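You operate a simulated robot arm through the tools that you are given. There is no shell and no other tool. Be economical: measure what you need, move in short steps, check, and stop when the job is done.

You are at the controls of a simulated robot arm. One attempt, no reset.

TASK
Free the brake till the bar rests on its buffer, set it again, then put the weight in the tray.
Fine: the brake button works with POWER on; switch POWER off at the end.
Where things are to end (x, y in the base frame): weight within 30 mm of [620, -230].

Only the result counts: the job must be done as asked and must still hold three seconds after the hand-in. Knocking over, shifting, dropping, spilling or breaking anything else fails it.

THE ROBOT
A 5-joint arm with a two-finger parallel gripper on a trunk, on a base that drives. Base frame: it is fixed to the floor where the robot stands at the start and does not move with it; the origin is under the middle of the robot, x ahead of it, y to its left, z up; the surface under the hand at the start is at about z = 755. Readings come in mm, rad, newtons and seconds.
It reaches about 1134 mm from its shoulder. Its first joint turns from -2.601 to 2.601 rad. Places, roughly: black knob [500, -500, 1000]; brake button [800, -100, 800]; flat black tray [700, -300, 800]; power switch [800, 0, 800]; run switch [800, -100, 800]; white bracket [500, -500, 900]. Payload 1.57 kg.
Tool frame: the origin (TCP) lies between the finger pads and is the grasp point; the fingertips stand 30 mm ahead of it; z points along the fingers, y is the line along which they close. The gripper opens to 110 mm. The fingers are 24 mm wide and 12 mm thick; the gripper's body (48 by 112 mm) begins 78 mm behind the TCP.
Orientation is that of the tool frame in the base frame, as a unit quaternion [w, x, y, z]. With the fingers straight down and closing along the base's y, the tool's x points along the base's -x, its y along +y and its z along -z.

THE INTERFACE
- The arm moves only by the tool jog_arm. Its argument "targets" is a list of rows, each a list of 7 numbers: the shift along the tool's x, y, z in m, then the turn, a rotation vector about the tool's x, y, z in degrees, then the finger opening in m, from 0 to 0.11. In form: [[x, y, z, ax, ay, az, grip], ...]. A call has 1 to 10 rows; each row shifts and turns the commanded pose from where the row before left it, along the tool's axes as they then stand. Each row takes 0.2 s and may step no farther than 50 mm and 0.15 rad from the row before; otherwise, or with a gripper value out of range, the whole call is refused. A pose out of reach is approached as far as the arm can. The call stops where the force on the tool passes 90 N (or 10 N more than at its start, if that is more) or the arm is blocked; 0.2 s more then pass. The fingers move at their own pace (about 153 mm/s each) and stop on an object; they squeeze with about 27 N. The grip force told is the motor's: it shows also when the fingers shut on nothing. Time passes only in rows, and 0.2 s behind the last, so rows that do not move let the fingers close. It gives the time, the measured TCP pose, the force on the tool (base axes), the opening and the grip force at its end, in the units of the frame above (readings bear some noise), with the torque about the TCP (base axes, N m) and any sound that the robot's microphone picked up, and new pictures: "show" is both (left out), scene, wrist or none.
- Cameras (640 x 400 px; columns grow to the right, rows downward): "scene" is now at [15.4, 131.4, 1899.8]; the picture's right is [-0.56, -0.83, 0.00], its down [-0.66, 0.45, -0.60] and it looks along [0.50, -0.33, -0.80] (base axes); focal length 260 px, centre (320, 200). "wrist" rides on the gripper at [70, 16, -141] in the tool frame; the picture's right is [-0.23, 0.97, 0.00], its down [-0.86, -0.20, -0.48] and it looks along [-0.47, -0.11, 0.88] (tool axes); focal length 222 px, centre (320, 200). There is no depth. A picture from a camera that has moved, and an enlarged one, comes with that camera's place and axes in the base frame and with its lens.
- lift_body(by): slides the trunk up (or, below 0, down) by that many mm; the arm and the scene camera ride with it, the base frame stays. It gives what a move gives, with no picture.
- drive_base(legs): drives the robot by 1 to 6 legs, each [ahead, turn to the left] in mm and rad, along the robot's own axes; the way and the turn of a leg run together, so that a leg with both is an arc; at most 1500 mm and 3.142 rad a leg. The arm and the cameras ride along, it lands a little off, and it stops where it bumps. It gives what a move gives, and a new picture of the scene camera.
- turn_head(pan, tilt): turns the head with the scene camera to pan (to the left, within 2.705 rad either way) and tilt (down, from -0.506 to 1.204), counted from straight ahead of the robot. It gives what a move gives, and a new picture of the scene camera.
- inspect(camera, box): a new picture of the part [left, top, right, bottom] of that camera's present view, enlarged. It takes no simulated time.
- hand_in(): hands the job in; it is judged then, once.

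Work in short steps. Places have to be worked out from the pictures, the camera data and where the tool is seen: move nearer, look again, correct. Check each grasp and each placing, and mend what went wrong. You have 120 turns and 260 pictures in all, those below and enlarged ones among them. Open the gripper and draw the arm clear of the work before you hand the job in, unless the task says otherwise; then end with one line.

The tools are called after "Request:" as name(argument=value, ...) on one line, values as JSON. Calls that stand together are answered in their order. jog_arm: Moves the arm, as the interface text tells. Its arguments: {"type":"object","properties":{"targets":{"type":"array","items":{"type":"array","items":{"type":"number"}}},"show":{"type":"string","enum":["both","scene","wrist","none"]}},"required":["targets"]} The other tools are called the same way: lift_body (by) slides the trunk up or down; drive_base (legs) drives the base; turn_head (pan, tilt) turns the head that bears the scene camera; inspect (camera, box) takes an enlarged picture of a part of a camera's view; hand_in () hands the job in.

At the start:

```text
time_s: 0.0
eef_pos: [587.4, -340.9, 1191.4]
tcp_rot: [0.001, 0.004, 1.0, 0.0]
force: [-0.1, -0.2, 0.0]
moment: [0.0, 0.01, -0.02]
finger_gap: 109.9
grip_force: 0.0
trunk travel left (down, up): [-926.0, 44.0]
robot x, y, heading: [0.9, 2.8, 0.0]
head pan, tilt: [-0.595, 0.93]
```

scene: 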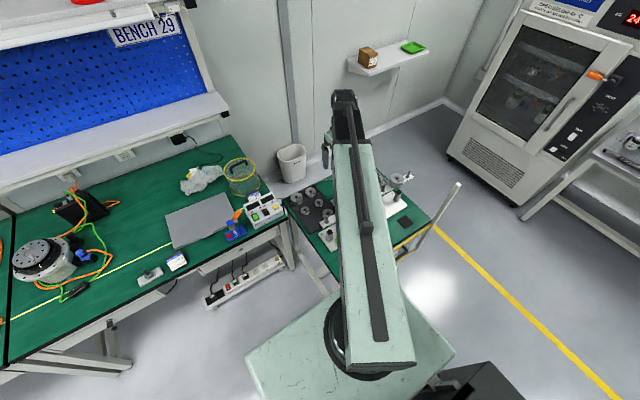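
wrist: 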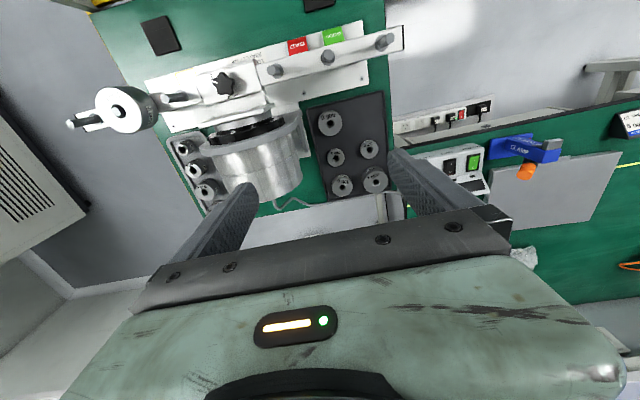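

I see a rig with a bar, weight, trays and a control box. I will enlarge the views to identify the parts.

Request:
inspect(camera="wrist", box=[60, 0, 420, 225])

Request:
inspect(camera="scene", box=[200, 150, 440, 300])

Request:
inspect(camera="wrist", box=[380, 80, 600, 218])

```text
1.78 times, centred on (240, 112) of wrist
camera zoom: at [517.4, -324.0, 1334.5], right [0.24, 0.97, 0.0], down [0.85, -0.21, 0.48], along [0.47, -0.11, -0.88], focal length 395 px, centre (462, 356)
```

zoom: 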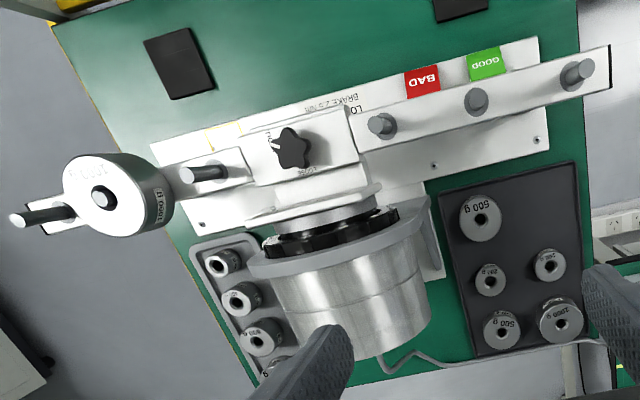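

```text
2.67 times, centred on (320, 225) of scene
camera zoom: at [15.4, 131.4, 1899.8], right [-0.56, -0.83, 0.0], down [-0.66, 0.45, -0.6], along [0.5, -0.33, -0.8], focal length 694 px, centre (320, 133)
```

zoom: 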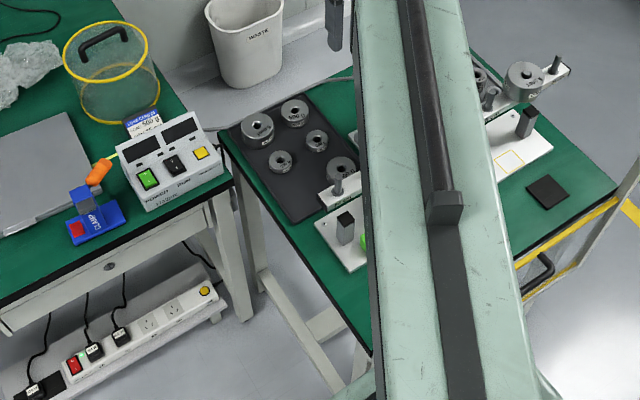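

```text
2.90 times, centred on (490, 149) of wrist
camera zoom: at [517.4, -324.0, 1334.5], right [0.24, 0.97, 0.0], down [0.85, -0.21, 0.48], along [0.47, -0.11, -0.88], focal length 644 px, centre (-173, 348)
```

zoom: 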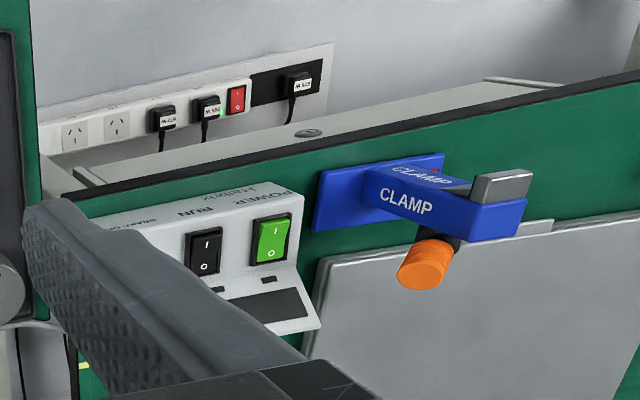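

I'll slide the hand to +y to clear the head camera's view of the rig and see the control box from nearer.

Request:
jog_arm(targets=[[0, 0.05, 0, 0, 0, 0, 0.11], [0, 0.05, 0, 0, 0, 0, 0.11], [0, 0.05, 0, 0, 0, 0, 0.11], [0, 0.05, 0, 0, 0, 0, 0.11], [0, 0.05, 0, 0, 0, 0, 0.11], [0, 0.05, 0, 0, 0, 0, 0.11]])

```text
time_s: 1.4
eef_pos: [589.0, -40.1, 1193.1]
tcp_rot: [0.001, 0.005, 1.0, 0.0]
force: [0.0, 0.0, -0.7]
moment: [0.03, -0.01, -0.01]
finger_gap: 110.2
grip_force: 0.1
trunk travel left (down, up): [-926.0, 44.0]
robot x, y, heading: [-1.5, 4.1, 0.0]
head pan, tilt: [-0.595, 0.93]
camera scene: at [15.4, 132.2, 1899.8], right [-0.56, -0.83, 0.0], down [-0.66, 0.45, -0.6], along [0.5, -0.34, -0.8], focal length 260 px, centre (320, 200)
camera wrist: at [519.0, -22.7, 1334.5], right [0.24, 0.97, 0.0], down [0.85, -0.21, 0.48], along [0.46, -0.11, -0.88], focal length 222 px, centre (320, 200)
```

scene: 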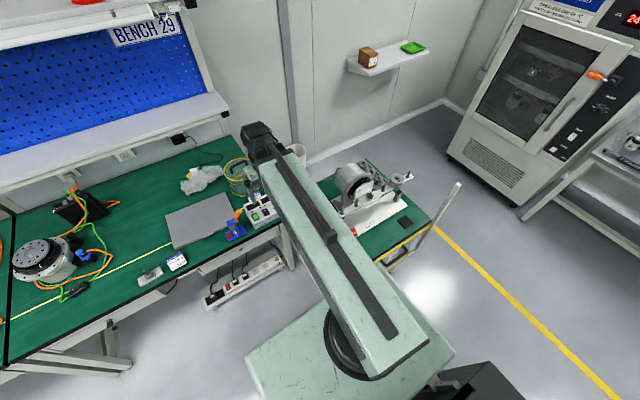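
wrist: 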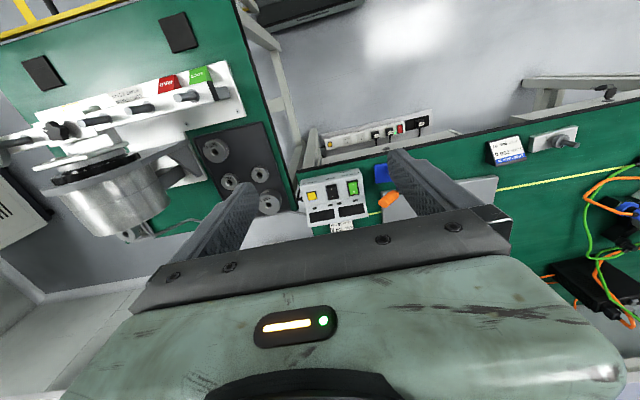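

Now the rig is visible in the head view; I enlarge it and the box.

Request:
inspect(camera="scene", box=[310, 150, 450, 238])

Request:
inspect(camera="wrist", box=[280, 150, 420, 238])

Request:
inspect(camera="wrist", box=[0, 50, 290, 230])

```text
4.55 times, centred on (380, 194) of scene
camera zoom: at [15.4, 132.2, 1899.8], right [-0.56, -0.83, 0.0], down [-0.66, 0.45, -0.6], along [0.5, -0.34, -0.8], focal length 1182 px, centre (47, 227)
```

zoom: 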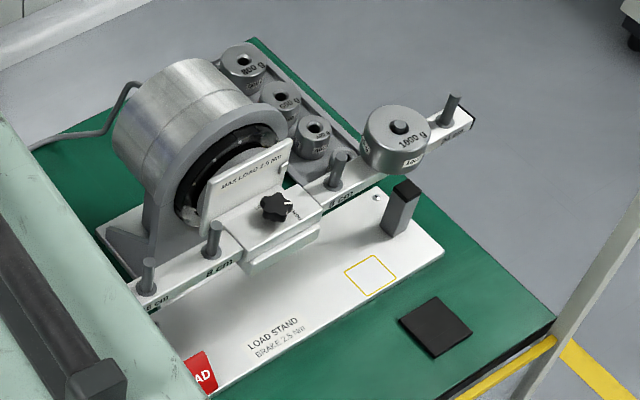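

```text
4.55 times, centred on (350, 194) of wrist
camera zoom: at [519.0, -22.7, 1334.5], right [0.24, 0.97, 0.0], down [0.85, -0.21, 0.48], along [0.46, -0.11, -0.88], focal length 1010 px, centre (184, 227)
```

zoom: 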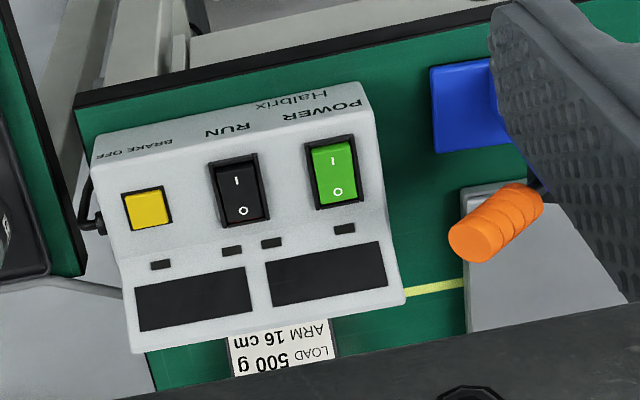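

```text
2.21 times, centred on (145, 140) of wrist
camera zoom: at [519.0, -22.7, 1334.5], right [0.24, 0.97, 0.0], down [0.85, -0.21, 0.48], along [0.46, -0.11, -0.88], focal length 490 px, centre (706, 332)
```

zoom: 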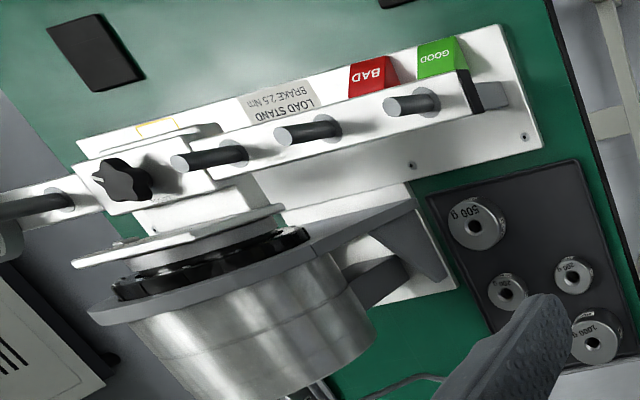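

The box has BRAKE OFF (yellow), RUN and POWER; displays look dark. I go nearer the box to view switch states and measure.

Request:
jog_arm(targets=[[-0.018, -0.004, 0.038, 0, 0, 0, 0.11], [-0.018, -0.004, 0.038, 0, 0, 0, 0.11], [-0.018, -0.004, 0.038, 0, 0, 0, 0.11], [-0.018, -0.004, 0.038, 0, 0, 0, 0.11], [-0.018, -0.004, 0.038, 0, 0, 0, 0.11]])

Request:
inspect(camera="wrist", box=[200, 80, 440, 230])

Request:
inspect(camera="scene", box=[200, 180, 320, 255])

```text
time_s: 2.6
eef_pos: [679.4, -61.2, 1193.2]
tcp_rot: [0.0, 0.005, 1.0, 0.0]
force: [0.3, -0.2, 0.1]
moment: [0.0, 0.01, 0.02]
finger_gap: 110.1
grip_force: 0.0
out of reach, approached as far as the arm can: row 1, 2, 3, 4, 5
trunk travel left (down, up): [-926.0, 44.0]
robot x, y, heading: [1.6, 1.5, -0.004]
head pan, tilt: [-0.595, 0.93]
camera scene: at [15.7, 131.3, 1899.8], right [-0.56, -0.83, 0.0], down [-0.66, 0.45, -0.6], along [0.5, -0.33, -0.8], focal length 260 px, centre (320, 200)
camera wrist: at [611.0, -44.0, 1334.4], right [0.24, 0.97, 0.0], down [0.85, -0.21, 0.48], along [0.46, -0.11, -0.88], focal length 222 px, centre (320, 200)
```

scene: 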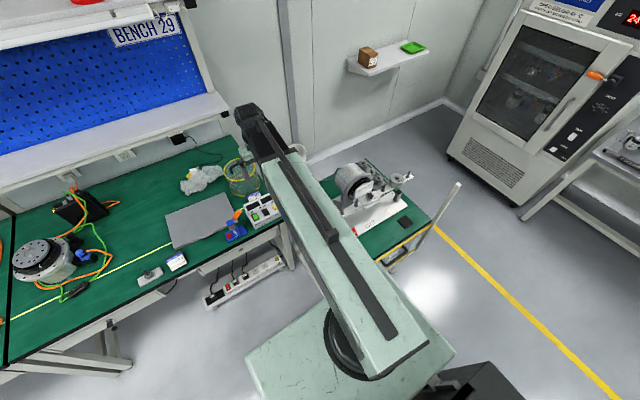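
wrist: 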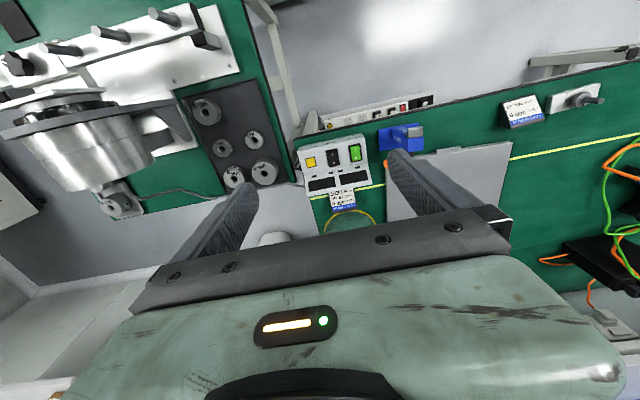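

```text
2.67 times, centred on (320, 155) of wrist
camera zoom: at [611.0, -44.0, 1334.4], right [0.24, 0.97, 0.0], down [0.85, -0.21, 0.48], along [0.46, -0.11, -0.88], focal length 592 px, centre (320, 320)
```

zoom: 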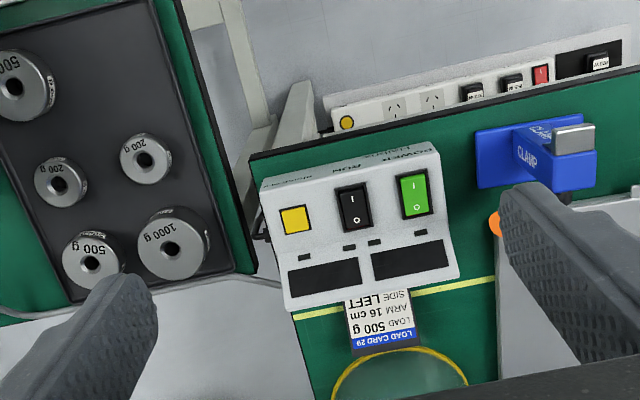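

```text
5.33 times, centred on (260, 218) of scene
camera zoom: at [15.7, 131.3, 1899.8], right [-0.56, -0.83, 0.0], down [-0.66, 0.45, -0.6], along [0.5, -0.33, -0.8], focal length 1387 px, centre (640, 107)
```

zoom: 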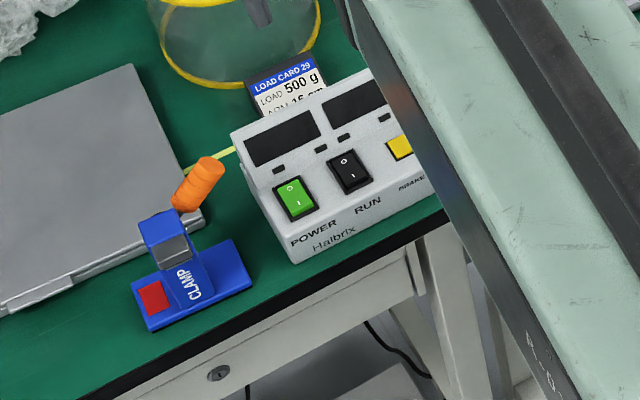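

The rows stopped short of reach downward; the trunk must go down. I lower it 180 mm and look again.

Request:
lift_body(by=-180)

Request:
inspect(camera="wrist", box=[160, 20, 480, 220])

```text
time_s: 4.6
eef_pos: [679.5, -61.1, 1013.3]
tcp_rot: [0.0, 0.005, 1.0, 0.001]
force: [-0.4, 0.2, 0.3]
moment: [0.01, 0.03, -0.01]
finger_gap: 110.0
grip_force: 0.1
trunk travel left (down, up): [-746.0, 224.0]
robot x, y, heading: [-1.2, 2.2, -0.001]
head pan, tilt: [-0.595, 0.93]
```

```text
2.00 times, centred on (320, 120) of wrist
camera zoom: at [610.4, -43.8, 1154.5], right [0.24, 0.97, 0.0], down [0.85, -0.21, 0.48], along [0.47, -0.11, -0.88], focal length 444 px, centre (320, 360)
```

zoom: 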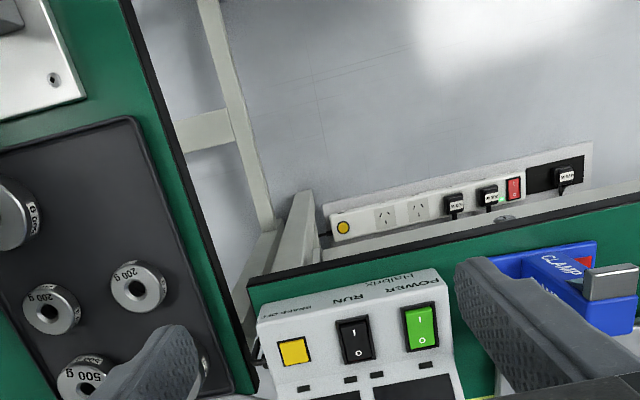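

Button worked out at about (781,-105,809), POWER at (780,3,819). I approach for a close look at the rocker states.

Request:
jog_arm(targets=[[-0.015, 0, 0.03, 0, 0, 0, 0.11], [-0.015, 0, 0.03, 0, 0, 0, 0.11], [-0.01, 0, 0.0, 0, 0, 0, 0.11]], show="wrist")

Request:
inspect(camera="wrist", box=[240, 110, 400, 210])

```text
time_s: 5.4
eef_pos: [719.5, -60.5, 1013.1]
tcp_rot: [0.0, 0.004, 1.0, 0.0]
force: [-0.5, -0.7, 0.1]
moment: [0.04, 0.0, 0.01]
finger_gap: 110.0
grip_force: 0.1
out of reach, approached as far as the arm can: row 1, 2
trunk travel left (down, up): [-746.0, 224.0]
robot x, y, heading: [2.9, 2.5, 0.002]
head pan, tilt: [-0.595, 0.93]
camera wrist: at [650.7, -43.9, 1154.5], right [0.24, 0.97, 0.0], down [0.85, -0.21, 0.48], along [0.46, -0.11, -0.88], focal length 222 px, centre (320, 200)
```

wrist: 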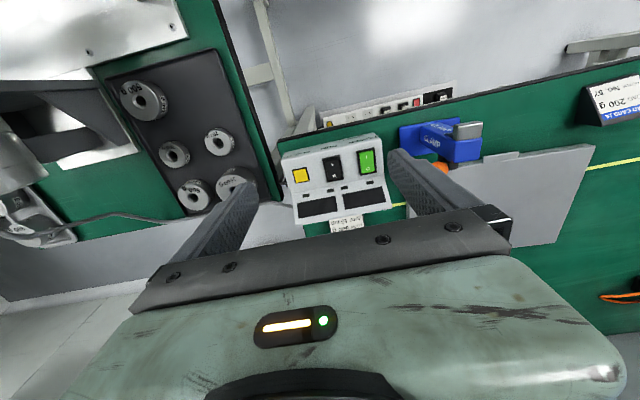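

```text
4.00 times, centred on (320, 160) of wrist
camera zoom: at [650.7, -43.9, 1154.5], right [0.24, 0.97, 0.0], down [0.85, -0.21, 0.48], along [0.46, -0.11, -0.88], focal length 888 px, centre (320, 360)
```

zoom: 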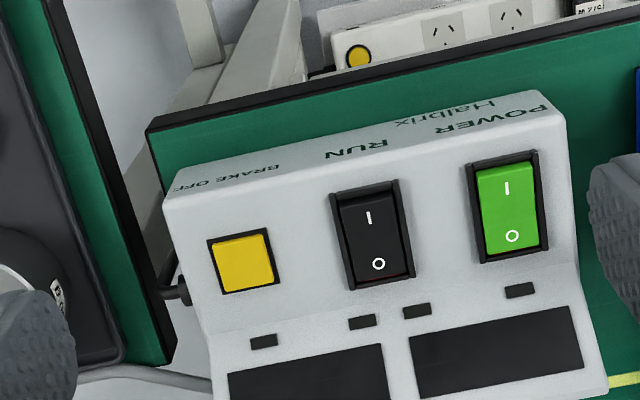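

Z seems driven by the trunk only in this posture. I lower 90 mm more to look closely (fingertips remain ~60 mm above the box).

Request:
lift_body(by=-90)

Request:
inspect(camera="wrist", box=[220, 90, 420, 215])

```text
time_s: 6.7
eef_pos: [720.1, -60.9, 923.3]
tcp_rot: [0.0, 0.004, 1.0, 0.0]
force: [-0.1, 0.5, 0.3]
moment: [0.01, -0.01, -0.02]
finger_gap: 110.1
grip_force: 0.0
trunk travel left (down, up): [-656.0, 314.0]
robot x, y, heading: [1.5, 2.4, 0.004]
head pan, tilt: [-0.595, 0.93]
```

```text
3.20 times, centred on (320, 152) of wrist
camera zoom: at [650.4, -44.0, 1064.5], right [0.24, 0.97, 0.0], down [0.85, -0.21, 0.48], along [0.47, -0.11, -0.88], focal length 711 px, centre (320, 352)
```

zoom: 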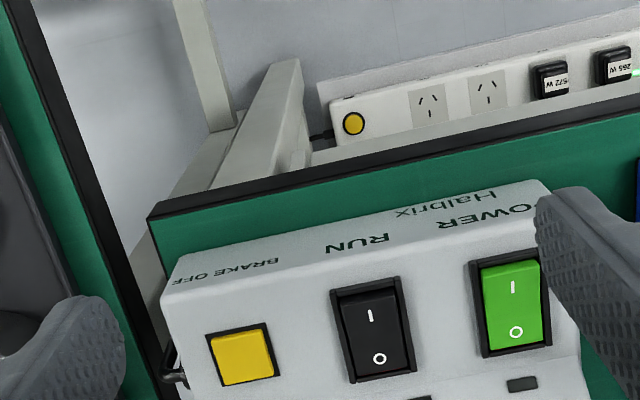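

I check the rockers from the head camera's other angle.

Request:
inspect(camera="scene", box=[200, 120, 320, 195])

Request:
inspect(camera="wrist", box=[300, 150, 400, 212])

```text
5.33 times, centred on (260, 158) of scene
camera zoom: at [15.3, 131.4, 1629.8], right [-0.56, -0.83, 0.0], down [-0.66, 0.45, -0.6], along [0.5, -0.33, -0.8], focal length 1387 px, centre (640, 427)
```

zoom: 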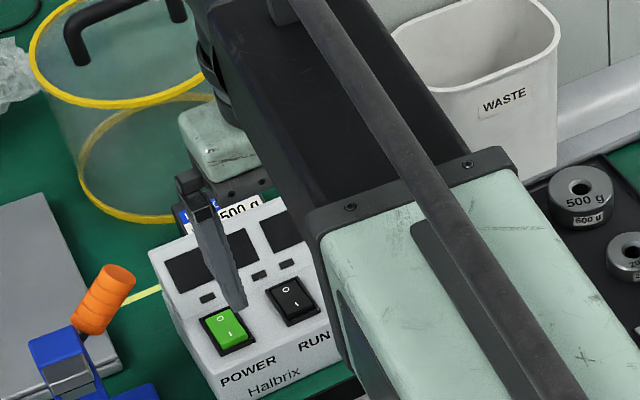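

```text
6.40 times, centred on (350, 181) of wrist
camera zoom: at [650.4, -44.0, 1064.5], right [0.24, 0.97, 0.0], down [0.85, -0.21, 0.48], along [0.47, -0.11, -0.88], focal length 1422 px, centre (128, 322)
```

zoom: 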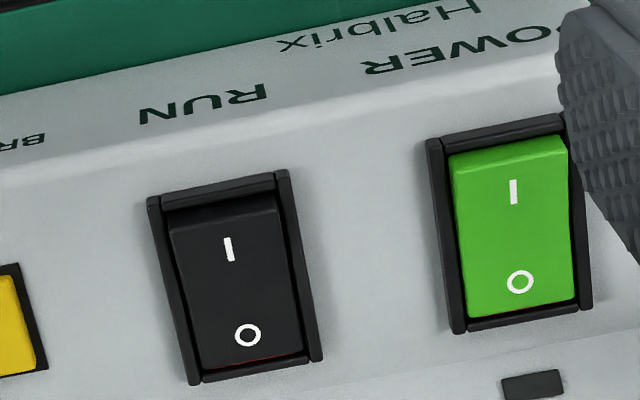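

Both rockers show their I end raised, so both are OFF; the console slopes up away at ~25°. I position one finger's far edge over POWER's I end (opening 76 mm so the other finger lies between RUN and the button).

Request:
jog_arm(targets=[[-0.019, 0.009, 0, 0, 0, 0, 0.076], [-0.019, 0.009, 0, 0, 0, 0, 0.076], [0, 0, 0.02, 0, 0, 0, 0.076], [0, 0, 0, 0, 0, 0, 0.076]], show="wrist")

Request:
inspect(camera="scene", box=[200, 120, 320, 195])

```text
time_s: 7.7
eef_pos: [758.6, -42.5, 922.4]
tcp_rot: [0.0, 0.004, 1.0, 0.0]
force: [-1.0, 0.2, 0.7]
moment: [0.0, -0.01, -0.01]
finger_gap: 76.1
grip_force: 0.0
out of reach, approached as far as the arm can: row 3
trunk travel left (down, up): [-656.0, 314.0]
robot x, y, heading: [-0.2, 4.0, 0.002]
head pan, tilt: [-0.595, 0.93]
camera wrist: at [688.9, -26.0, 1064.5], right [0.24, 0.97, 0.0], down [0.85, -0.21, 0.48], along [0.47, -0.11, -0.88], focal length 222 px, centre (320, 200)
```

wrist: 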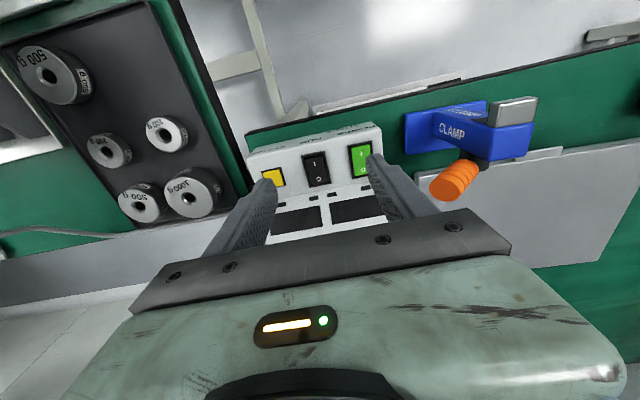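

```text
5.33 times, centred on (260, 158) of scene
camera zoom: at [15.3, 131.4, 1629.8], right [-0.56, -0.83, 0.0], down [-0.66, 0.45, -0.6], along [0.5, -0.33, -0.8], focal length 1387 px, centre (640, 427)
```

zoom: 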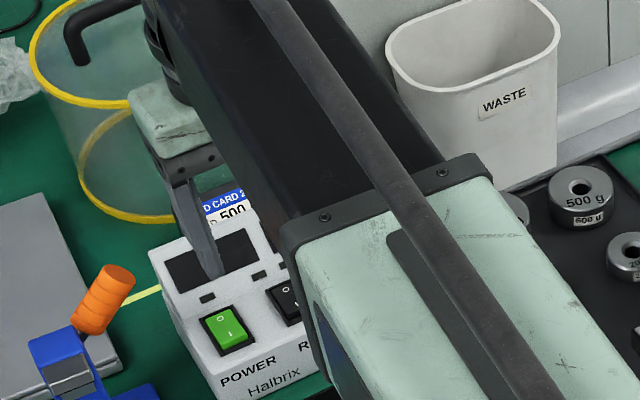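

Z can only rise by arm, not sink below its lowest pitch. I'll test jogging up 70 mm, so later I can descend by jog with the force stop.

Request:
jog_arm(targets=[[0, 0, -0.04, 0, 0, 0, 0.076], [0, 0, -0.04, 0, 0, 0, 0.076]], show="none")

```text
time_s: 8.2
eef_pos: [758.8, -44.1, 924.2]
tcp_rot: [0.0, 0.004, 1.0, 0.0]
force: [-0.7, 0.5, -0.3]
moment: [0.0, 0.01, 0.0]
finger_gap: 76.0
grip_force: 0.0
out of reach, approached as far as the arm can: row 1, 2
trunk travel left (down, up): [-656.0, 314.0]
robot x, y, heading: [1.0, 0.1, 0.002]
head pan, tilt: [-0.595, 0.93]
```

Height is trunk-only. Lower by 60 mm (tips to ~834) and view.

Request:
lift_body(by=-60)

Request:
inspect(camera="wrist", box=[240, 90, 440, 215])

Request:
inspect(camera="scene", box=[210, 100, 306, 160])

```text
time_s: 9.2
eef_pos: [758.5, -43.0, 863.0]
tcp_rot: [0.0, 0.005, 1.0, 0.001]
force: [-0.4, 0.0, -0.3]
moment: [0.02, 0.01, -0.02]
finger_gap: 76.2
grip_force: 0.1
trunk travel left (down, up): [-596.0, 374.0]
robot x, y, heading: [-1.3, 4.0, -0.002]
head pan, tilt: [-0.595, 0.93]
```

```text
3.20 times, centred on (340, 152) of wrist
camera zoom: at [688.8, -26.1, 1004.5], right [0.24, 0.97, 0.0], down [0.85, -0.21, 0.48], along [0.47, -0.11, -0.88], focal length 711 px, centre (256, 352)
```

zoom: 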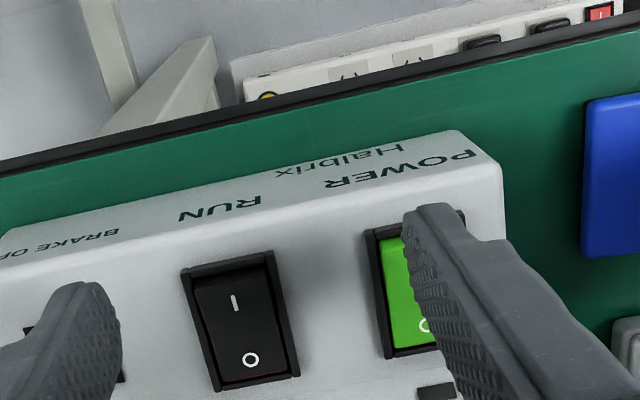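

```text
6.67 times, centred on (258, 130) of scene
camera zoom: at [15.3, 131.4, 1569.8], right [-0.56, -0.83, 0.0], down [-0.66, 0.45, -0.6], along [0.5, -0.33, -0.8], focal length 1734 px, centre (733, 667)
```

zoom: 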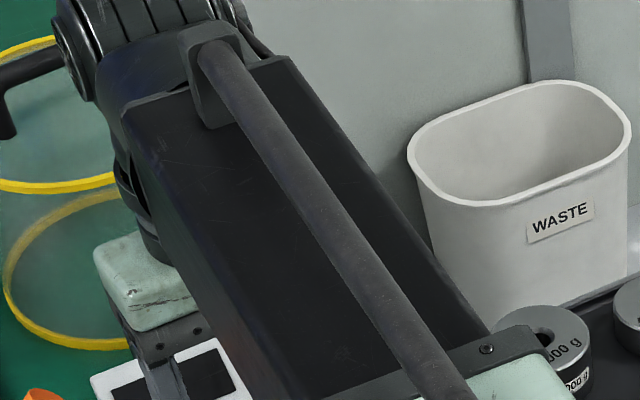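

Finger lies over POWER; the fingers look slightly thicker outward, so I trim the opening to 70 mm and shift 1.5 mm, then lower 10 mm.

Request:
jog_arm(targets=[[0, 0.0015, 0, 0, 0, 0, 0.07], [0, 0, 0, 0, 0, 0, 0.07]], show="none")

Request:
lift_body(by=-10)

Request:
lift_body(by=-4)

Request:
inspect(camera="wrist", box=[240, 90, 440, 215])

```text
time_s: 9.8
eef_pos: [759.1, -42.0, 862.9]
tcp_rot: [-0.001, 0.004, 1.0, 0.0]
force: [0.3, -0.3, 0.6]
moment: [0.01, 0.02, 0.0]
finger_gap: 70.0
grip_force: 0.1
trunk travel left (down, up): [-596.0, 374.0]
robot x, y, heading: [1.6, 2.3, 0.001]
head pan, tilt: [-0.595, 0.93]
```

```text
time_s: 10.4
eef_pos: [757.9, -41.6, 851.5]
tcp_rot: [0.0, 0.004, 1.0, 0.0]
force: [0.1, -0.2, -0.4]
moment: [0.0, -0.01, -0.03]
finger_gap: 69.8
grip_force: 0.0
trunk travel left (down, up): [-586.0, 384.0]
robot x, y, heading: [1.2, -1.4, 0.007]
head pan, tilt: [-0.595, 0.93]
```

```text
time_s: 11.0
eef_pos: [759.3, -41.6, 848.1]
tcp_rot: [0.0, 0.004, 1.0, 0.0]
force: [0.1, -0.1, 0.4]
moment: [0.03, 0.0, 0.0]
finger_gap: 70.2
grip_force: 0.1
trunk travel left (down, up): [-582.0, 388.0]
robot x, y, heading: [-0.1, 3.2, 0.003]
head pan, tilt: [-0.595, 0.93]
```

```text
3.20 times, centred on (340, 152) of wrist
camera zoom: at [689.1, -24.5, 990.5], right [0.24, 0.97, 0.0], down [0.85, -0.21, 0.48], along [0.47, -0.11, -0.88], focal length 711 px, centre (256, 352)
```

zoom: 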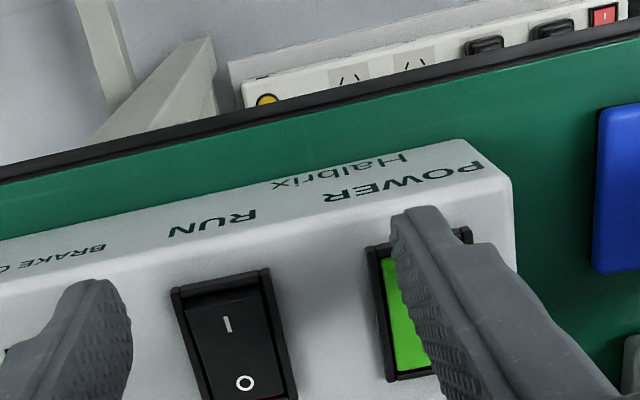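

No contact yet at tip z≈818. Lower in 3 mm steps watching force and sounds.

Request:
lift_body(by=-3)

Request:
lift_body(by=-3)

Request:
inspect(camera="wrist", box=[240, 90, 440, 215])

```text
time_s: 11.5
eef_pos: [760.8, -41.6, 845.9]
tcp_rot: [0.0, 0.005, 1.0, 0.0]
force: [0.5, -0.6, -0.3]
moment: [0.0, -0.03, -0.01]
finger_gap: 70.1
grip_force: 0.0
trunk travel left (down, up): [-579.0, 391.0]
robot x, y, heading: [4.0, 4.6, 0.0]
head pan, tilt: [-0.595, 0.93]
```

```text
time_s: 12.0
eef_pos: [758.7, -40.7, 842.7]
tcp_rot: [0.0, 0.004, 1.0, 0.001]
force: [-0.7, -0.3, -0.4]
moment: [-0.04, 0.02, 0.02]
finger_gap: 69.8
grip_force: 0.1
trunk travel left (down, up): [-576.0, 394.0]
robot x, y, heading: [1.0, -0.2, 0.003]
head pan, tilt: [-0.595, 0.93]
```

```text
3.20 times, centred on (340, 152) of wrist
camera zoom: at [689.1, -24.5, 984.5], right [0.24, 0.97, 0.0], down [0.85, -0.21, 0.48], along [0.46, -0.11, -0.88], focal length 711 px, centre (256, 352)
```

zoom: 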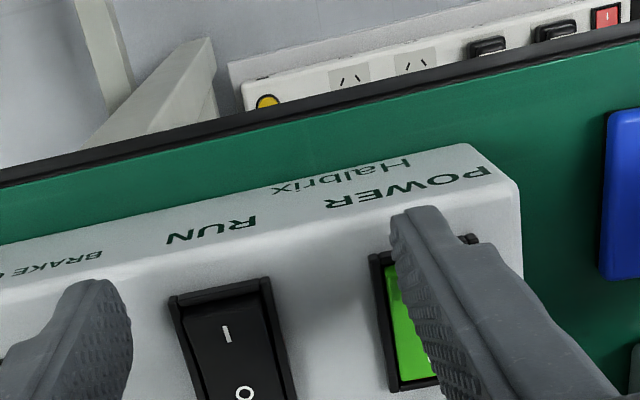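

Still no contact; continue in 3 mm steps.

Request:
lift_body(by=-3)

Request:
lift_body(by=-3)

Request:
inspect(camera="wrist", box=[240, 90, 440, 215])

```text
time_s: 12.5
eef_pos: [759.6, -40.9, 839.4]
tcp_rot: [0.0, 0.005, 1.0, 0.0]
force: [-0.4, 0.2, 0.6]
moment: [0.0, -0.04, 0.03]
finger_gap: 69.6
grip_force: 0.1
trunk travel left (down, up): [-573.0, 397.0]
robot x, y, heading: [1.1, 0.7, -0.001]
head pan, tilt: [-0.595, 0.93]
```

```text
time_s: 13.0
eef_pos: [758.9, -41.0, 837.2]
tcp_rot: [0.002, 0.004, 1.0, 0.0]
force: [2.3, -0.7, 11.3]
moment: [0.41, -0.2, -0.14]
finger_gap: 70.3
grip_force: 0.0
trunk travel left (down, up): [-570.0, 400.0]
robot x, y, heading: [1.0, 1.8, 0.006]
head pan, tilt: [-0.595, 0.93]
```

```text
3.20 times, centred on (340, 152) of wrist
camera zoom: at [688.6, -24.5, 979.1], right [0.24, 0.97, 0.0], down [0.85, -0.21, 0.48], along [0.47, -0.11, -0.88], focal length 711 px, centre (256, 352)
```

zoom: 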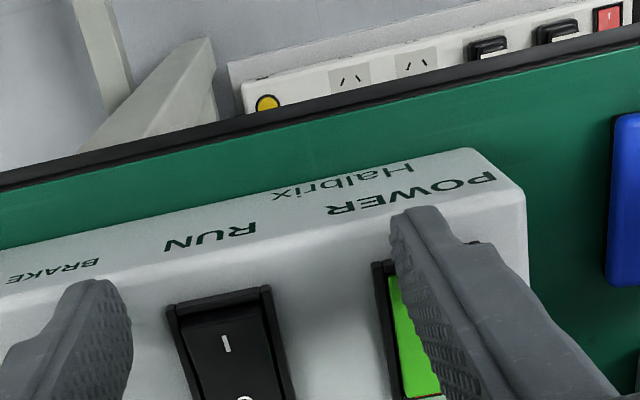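

Contact 11 N at the far edge of the right finger. Press 2 mm more.

Request:
lift_body(by=-2)

Request:
inspect(camera="wrist", box=[240, 90, 440, 215])

```text
time_s: 13.6
eef_pos: [756.6, -41.1, 837.0]
tcp_rot: [0.002, 0.004, 1.0, 0.0]
force: [9.6, -0.9, 40.3]
moment: [1.47, -0.77, -0.35]
finger_gap: 69.8
grip_force: 0.1
trunk travel left (down, up): [-568.0, 402.0]
robot x, y, heading: [-2.6, 0.4, 0.0]
head pan, tilt: [-0.595, 0.93]
```

```text
3.20 times, centred on (340, 152) of wrist
camera zoom: at [687.2, -24.4, 978.6], right [0.24, 0.97, 0.0], down [0.85, -0.21, 0.48], along [0.47, -0.11, -0.88], focal length 711 px, centre (256, 352)
```

zoom: 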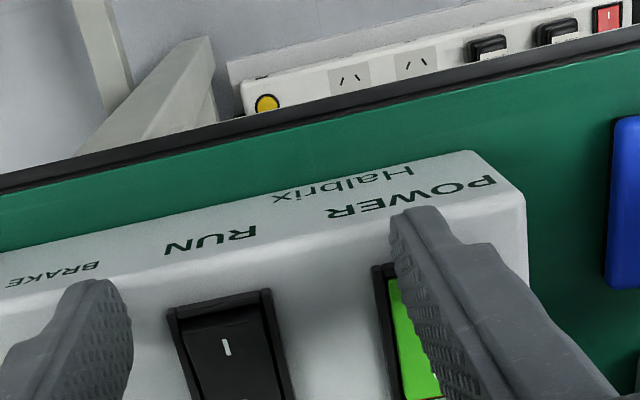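

Firm stop at 40 N. I raise and look at the POWER rocker and LEDs.

Request:
lift_body(by=60)

Request:
inspect(camera="wrist", box=[240, 90, 440, 215])

```text
time_s: 14.6
eef_pos: [757.8, -41.2, 895.4]
tcp_rot: [0.0, 0.004, 1.0, 0.0]
force: [0.0, -0.2, 0.5]
moment: [-0.02, -0.04, -0.01]
finger_gap: 69.9
grip_force: 0.1
trunk travel left (down, up): [-628.0, 342.0]
robot x, y, heading: [-0.2, 5.3, 0.002]
head pan, tilt: [-0.595, 0.93]
```

```text
3.20 times, centred on (340, 152) of wrist
camera zoom: at [689.1, -24.5, 1036.4], right [0.24, 0.97, 0.0], down [0.85, -0.21, 0.48], along [0.46, -0.11, -0.88], focal length 711 px, centre (256, 352)
```

zoom: 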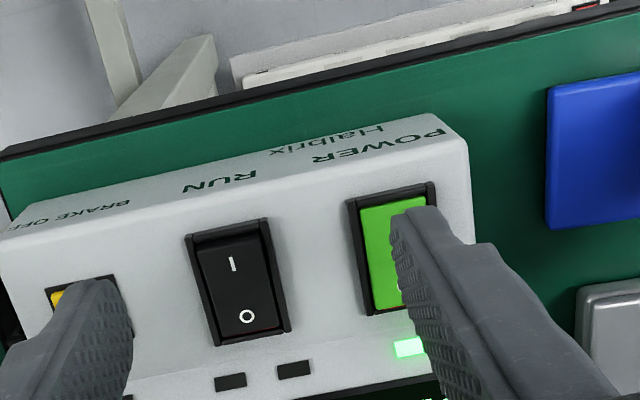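

POWER LED lit: power is on. Now shift so the left finger is over the yellow button (right finger lands between RUN and POWER).

Request:
jog_arm(targets=[[-0.006, -0.012, 0, 0, 0, 0, 0.07], [-0.007, -0.012, 0, 0, 0, 0, 0.07], [0, 0, 0, 0, 0, 0, 0.07]])

Request:
inspect(camera="wrist", box=[220, 90, 420, 215])

```text
time_s: 15.4
eef_pos: [770.7, -66.2, 894.5]
tcp_rot: [0.0, 0.005, 1.0, 0.0]
force: [-0.5, -0.8, -0.2]
moment: [0.02, 0.01, -0.02]
finger_gap: 69.9
grip_force: 0.0
trunk travel left (down, up): [-628.0, 342.0]
robot x, y, heading: [-4.3, 7.3, 0.001]
head pan, tilt: [-0.595, 0.93]
camera scene: at [15.5, 131.3, 1601.8], right [-0.56, -0.83, 0.0], down [-0.66, 0.45, -0.6], along [0.5, -0.33, -0.8], focal length 260 px, centre (320, 200)
camera wrist: at [701.9, -48.9, 1036.4], right [0.24, 0.97, 0.0], down [0.85, -0.21, 0.48], along [0.46, -0.11, -0.88], focal length 222 px, centre (320, 200)
```

scene: 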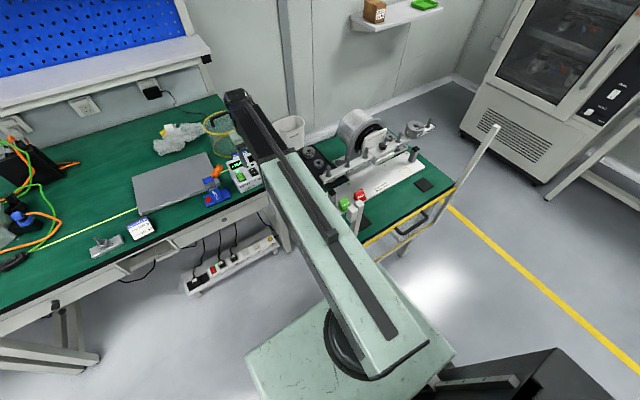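
wrist: 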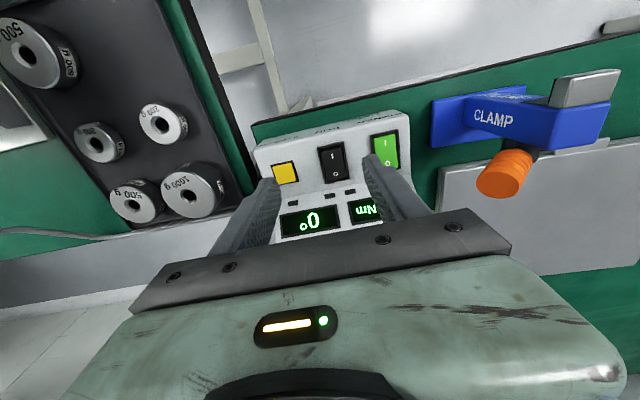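

```text
3.20 times, centred on (320, 152) of wrist
camera zoom: at [701.9, -48.9, 1036.4], right [0.24, 0.97, 0.0], down [0.85, -0.21, 0.48], along [0.46, -0.11, -0.88], focal length 711 px, centre (320, 352)
```

zoom: 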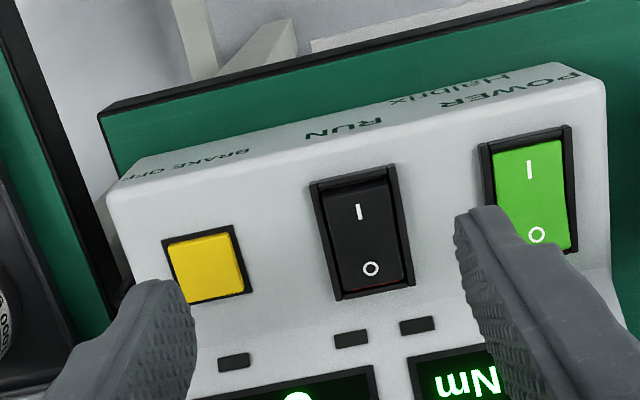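

Displays now show 0° / Nm. The left finger is aligned with the button; lower 44 mm, then 3 mm steps.

Request:
lift_body(by=-44)

Request:
lift_body(by=-3)

Request:
lift_body(by=-2)

Request:
inspect(camera="wrist", box=[220, 90, 420, 215])

```text
time_s: 16.2
eef_pos: [770.6, -65.8, 852.4]
tcp_rot: [0.001, 0.004, 1.0, 0.0]
force: [-0.2, -0.3, -0.7]
moment: [-0.03, 0.04, 0.02]
finger_gap: 69.9
grip_force: 0.1
trunk travel left (down, up): [-584.0, 386.0]
robot x, y, heading: [-0.9, 4.7, 0.004]
head pan, tilt: [-0.595, 0.93]
```

```text
time_s: 16.8
eef_pos: [771.0, -66.5, 847.7]
tcp_rot: [-0.001, 0.004, 1.0, -0.001]
force: [-0.2, -0.8, 0.6]
moment: [0.0, 0.01, -0.01]
finger_gap: 69.7
grip_force: 0.0
trunk travel left (down, up): [-581.0, 389.0]
robot x, y, heading: [-1.9, 5.0, -0.0]
head pan, tilt: [-0.595, 0.93]
```

```text
time_s: 17.3
eef_pos: [772.2, -65.5, 846.1]
tcp_rot: [0.0, 0.005, 1.0, 0.0]
force: [0.2, -0.3, 0.2]
moment: [0.01, -0.03, -0.03]
finger_gap: 70.0
grip_force: 0.1
trunk travel left (down, up): [-579.0, 391.0]
robot x, y, heading: [0.6, 1.9, 0.002]
head pan, tilt: [-0.595, 0.93]
```

```text
3.20 times, centred on (320, 152) of wrist
camera zoom: at [701.8, -48.7, 987.5], right [0.24, 0.97, 0.0], down [0.85, -0.21, 0.48], along [0.46, -0.11, -0.88], focal length 711 px, centre (320, 352)
```

zoom: 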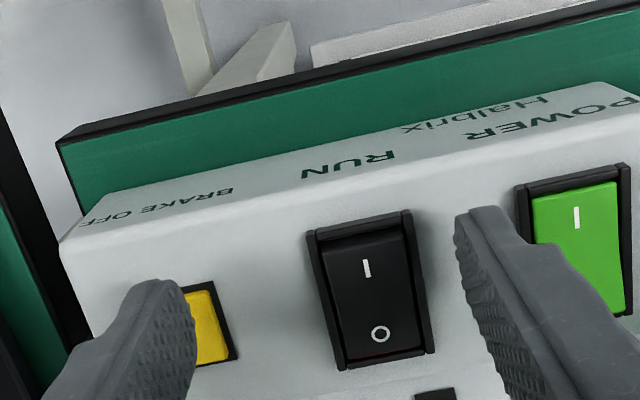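

The left finger sits ~6 mm left of the button's centre; I correct by shifting 4 mm and closing to 66 mm.

Request:
jog_arm(targets=[[0, 0.004, 0, 0, 0, 0, 0.066], [0, 0, 0, 0, 0, 0, 0.066]], show="none")

Request:
lift_body(by=-3)

Request:
inspect(camera="wrist", box=[220, 90, 420, 215])

```text
time_s: 17.9
eef_pos: [771.3, -61.5, 846.0]
tcp_rot: [-0.001, 0.005, 1.0, -0.001]
force: [-0.6, 0.2, 0.1]
moment: [-0.01, -0.02, 0.01]
finger_gap: 66.0
grip_force: 0.0
trunk travel left (down, up): [-579.0, 391.0]
robot x, y, heading: [-0.3, 4.5, 0.004]
head pan, tilt: [-0.595, 0.93]
```

```text
time_s: 18.4
eef_pos: [771.9, -61.6, 843.6]
tcp_rot: [0.0, 0.004, 1.0, -0.001]
force: [-0.3, 0.0, -0.2]
moment: [0.02, 0.02, 0.03]
finger_gap: 66.0
grip_force: 0.2
trunk travel left (down, up): [-576.0, 394.0]
robot x, y, heading: [-0.4, 2.2, 0.001]
head pan, tilt: [-0.595, 0.93]
```

```text
3.20 times, centred on (320, 152) of wrist
camera zoom: at [701.9, -44.5, 984.5], right [0.24, 0.97, 0.0], down [0.85, -0.21, 0.48], along [0.47, -0.11, -0.88], focal length 711 px, centre (320, 352)
```

zoom: 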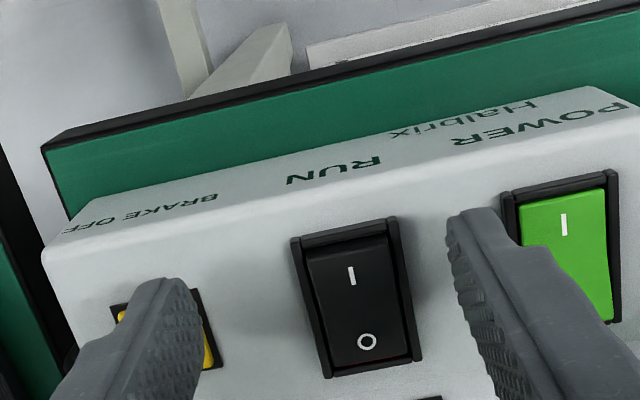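

Now the finger is centred over the yellow button. I continue pressing down in small steps.

Request:
lift_body(by=-3)

Request:
lift_body(by=-2)

```text
time_s: 18.9
eef_pos: [771.8, -60.6, 840.5]
tcp_rot: [0.0, 0.003, 1.0, 0.0]
force: [-0.6, 0.0, 0.4]
moment: [0.01, 0.02, -0.03]
finger_gap: 66.0
grip_force: 0.0
trunk travel left (down, up): [-573.0, 397.0]
robot x, y, heading: [-2.9, 3.5, 0.0]
head pan, tilt: [-0.595, 0.93]
```

```text
time_s: 19.4
eef_pos: [772.1, -61.4, 837.4]
tcp_rot: [0.0, 0.004, 1.0, 0.0]
force: [-0.3, -0.4, -0.1]
moment: [0.01, 0.02, 0.02]
finger_gap: 66.1
grip_force: 0.0
trunk travel left (down, up): [-571.0, 399.0]
robot x, y, heading: [0.8, 0.6, 0.004]
head pan, tilt: [-0.595, 0.93]
```

No contact yet; continue.

Request:
lift_body(by=-2)

Request:
lift_body(by=-2)

Request:
inspect(camera="wrist", box=[220, 90, 420, 215])

```text
time_s: 19.9
eef_pos: [771.3, -60.6, 835.2]
tcp_rot: [0.0, 0.005, 1.0, 0.0]
force: [-0.1, 0.7, 0.3]
moment: [-0.03, 0.04, -0.02]
finger_gap: 66.0
grip_force: 0.1
trunk travel left (down, up): [-569.0, 401.0]
robot x, y, heading: [-2.2, 0.1, -0.004]
head pan, tilt: [-0.595, 0.93]
```

```text
time_s: 20.5
eef_pos: [771.5, -62.2, 834.8]
tcp_rot: [0.0, 0.005, 1.0, 0.0]
force: [0.5, 0.2, 2.5]
moment: [-0.06, 0.0, 0.02]
finger_gap: 66.1
grip_force: 0.1
trunk travel left (down, up): [-567.0, 403.0]
robot x, y, heading: [2.1, 2.2, 0.004]
head pan, tilt: [-0.595, 0.93]
heard: click
```

```text
3.20 times, centred on (320, 152) of wrist
camera zoom: at [701.8, -44.5, 975.6], right [0.24, 0.97, 0.0], down [0.85, -0.21, 0.48], along [0.47, -0.11, -0.88], focal length 711 px, centre (320, 352)
```

zoom: 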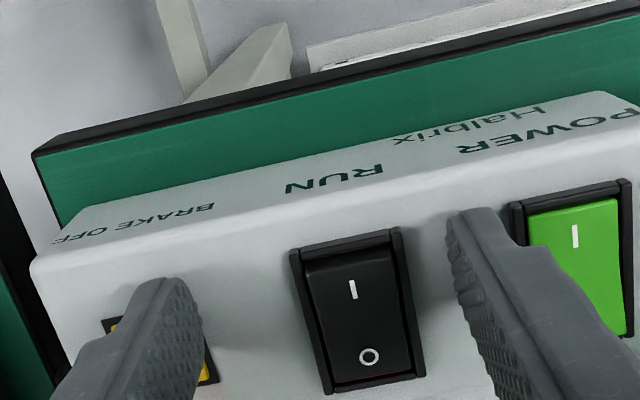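

Click heard with slight force. I let time pass with holding rows and look at the bar.

Request:
jog_arm(targets=[[0, 0, 0, 0, 0, 0, 0.066]], show="none")

Request:
inspect(camera="scene", box=[290, 60, 450, 160])

```text
time_s: 20.9
eef_pos: [772.0, -61.7, 834.6]
tcp_rot: [0.0, 0.004, 1.0, 0.0]
force: [0.2, -0.1, 0.9]
moment: [-0.09, -0.06, 0.02]
finger_gap: 66.1
grip_force: 0.0
trunk travel left (down, up): [-567.0, 403.0]
robot x, y, heading: [1.4, 0.1, -0.0]
head pan, tilt: [-0.595, 0.93]
```

```text
4.00 times, centred on (370, 110) of scene
camera zoom: at [15.2, 131.5, 1540.8], right [-0.56, -0.83, 0.0], down [-0.66, 0.45, -0.6], along [0.5, -0.33, -0.8], focal length 1040 px, centre (120, 560)
```

zoom: 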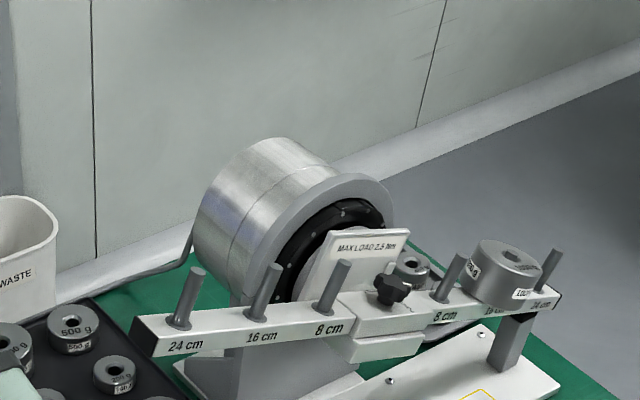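

The bar has tipped to the weight side, near the buffer. I hold another second and compare.

Request:
jog_arm(targets=[[0, 0, 0, 0, 0, 0, 0.066], [0, 0, 0, 0, 0, 0, 0.066], [0, 0, 0, 0, 0, 0, 0.066], [0, 0, 0, 0, 0, 0, 0.066], [0, 0, 0, 0, 0, 0, 0.066]], show="none")

Request:
inspect(camera="scene", box=[290, 60, 450, 160])

```text
time_s: 22.1
eef_pos: [771.2, -61.6, 834.0]
tcp_rot: [-0.001, 0.004, 1.0, -0.001]
force: [-0.2, 0.0, 2.0]
moment: [-0.08, 0.01, -0.02]
finger_gap: 66.0
grip_force: 0.0
trunk travel left (down, up): [-567.0, 403.0]
robot x, y, heading: [1.2, 3.5, 0.002]
head pan, tilt: [-0.595, 0.93]
```

```text
4.00 times, centred on (370, 110) of scene
camera zoom: at [15.2, 131.5, 1540.8], right [-0.56, -0.83, 0.0], down [-0.66, 0.45, -0.6], along [0.5, -0.33, -0.8], focal length 1040 px, centre (120, 560)
```

zoom: 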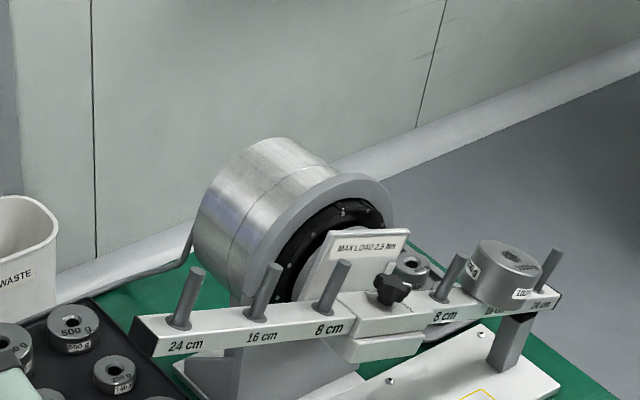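

Same picture: the bar rests on its buffer. I release the button and check the LED/display.

Request:
lift_body(by=60)

Request:
inspect(camera="wrist", box=[220, 90, 420, 215])

Request:
inspect(camera="scene", box=[290, 75, 450, 175])

```text
time_s: 23.1
eef_pos: [772.4, -61.7, 893.2]
tcp_rot: [0.001, 0.005, 1.0, 0.0]
force: [0.6, 0.0, 0.0]
moment: [0.01, 0.01, 0.02]
finger_gap: 65.9
grip_force: 0.0
trunk travel left (down, up): [-627.0, 343.0]
robot x, y, heading: [1.7, 4.0, 0.003]
head pan, tilt: [-0.595, 0.93]
```

```text
3.20 times, centred on (320, 152) of wrist
camera zoom: at [702.0, -44.5, 1035.4], right [0.24, 0.97, 0.0], down [0.85, -0.21, 0.48], along [0.46, -0.11, -0.88], focal length 711 px, centre (320, 352)
```

zoom: 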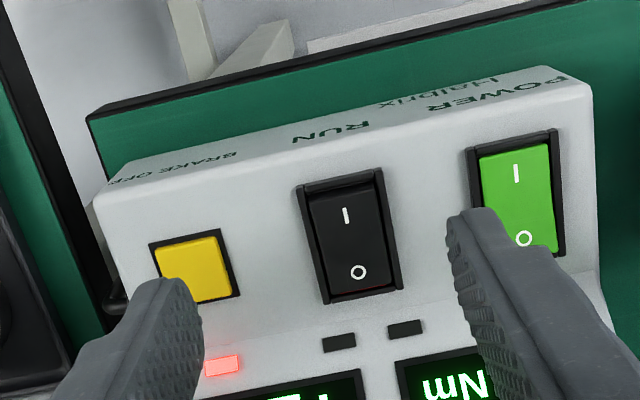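

```text
4.00 times, centred on (370, 125) of scene
camera zoom: at [15.5, 131.5, 1600.8], right [-0.56, -0.83, 0.0], down [-0.66, 0.45, -0.6], along [0.5, -0.33, -0.8], focal length 1040 px, centre (120, 500)
```

zoom: 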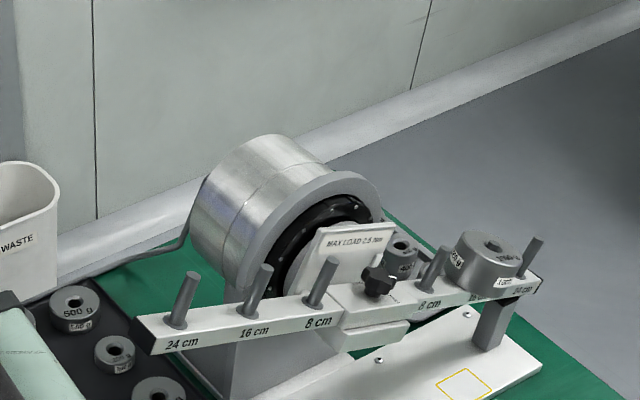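

The red LED stays on: the button latches, brake is still off. I press again.

Request:
lift_body(by=-57)

Request:
lift_body(by=-3)

Request:
lift_body(by=60)

Request:
inspect(camera="wrist", box=[220, 90, 420, 215])

```text
time_s: 24.1
eef_pos: [771.6, -62.2, 837.0]
tcp_rot: [0.0, 0.004, 1.0, 0.0]
force: [0.1, -0.9, 0.2]
moment: [0.0, 0.02, 0.01]
finger_gap: 66.0
grip_force: 0.1
trunk travel left (down, up): [-570.0, 400.0]
robot x, y, heading: [0.5, 1.7, 0.001]
head pan, tilt: [-0.595, 0.93]
```

```text
time_s: 24.6
eef_pos: [771.8, -61.0, 833.9]
tcp_rot: [0.0, 0.004, 1.0, 0.0]
force: [0.7, 0.2, 1.6]
moment: [-0.09, -0.01, 0.03]
finger_gap: 66.1
grip_force: 0.0
trunk travel left (down, up): [-567.0, 403.0]
robot x, y, heading: [1.1, 5.4, 0.003]
head pan, tilt: [-0.595, 0.93]
heard: click
```

```text
time_s: 25.6
eef_pos: [771.3, -61.4, 893.4]
tcp_rot: [0.0, 0.005, 1.0, 0.001]
force: [-0.1, -0.2, -0.3]
moment: [-0.03, 0.04, 0.0]
finger_gap: 66.0
grip_force: 0.0
trunk travel left (down, up): [-627.0, 343.0]
robot x, y, heading: [-2.4, 2.5, 0.007]
head pan, tilt: [-0.595, 0.93]
```

```text
3.20 times, centred on (320, 152) of wrist
camera zoom: at [702.0, -44.5, 1035.4], right [0.24, 0.97, 0.0], down [0.85, -0.21, 0.48], along [0.46, -0.11, -0.88], focal length 711 px, centre (320, 352)
```

zoom: 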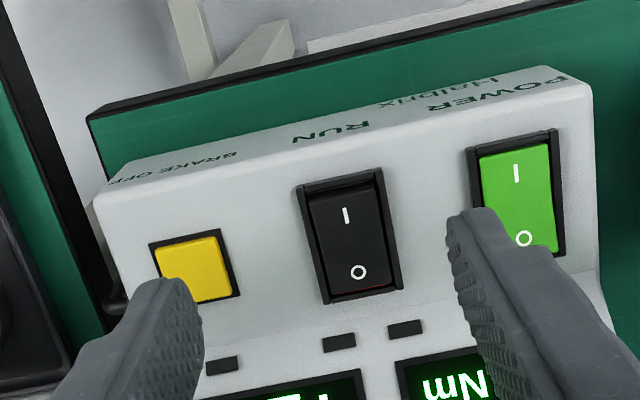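

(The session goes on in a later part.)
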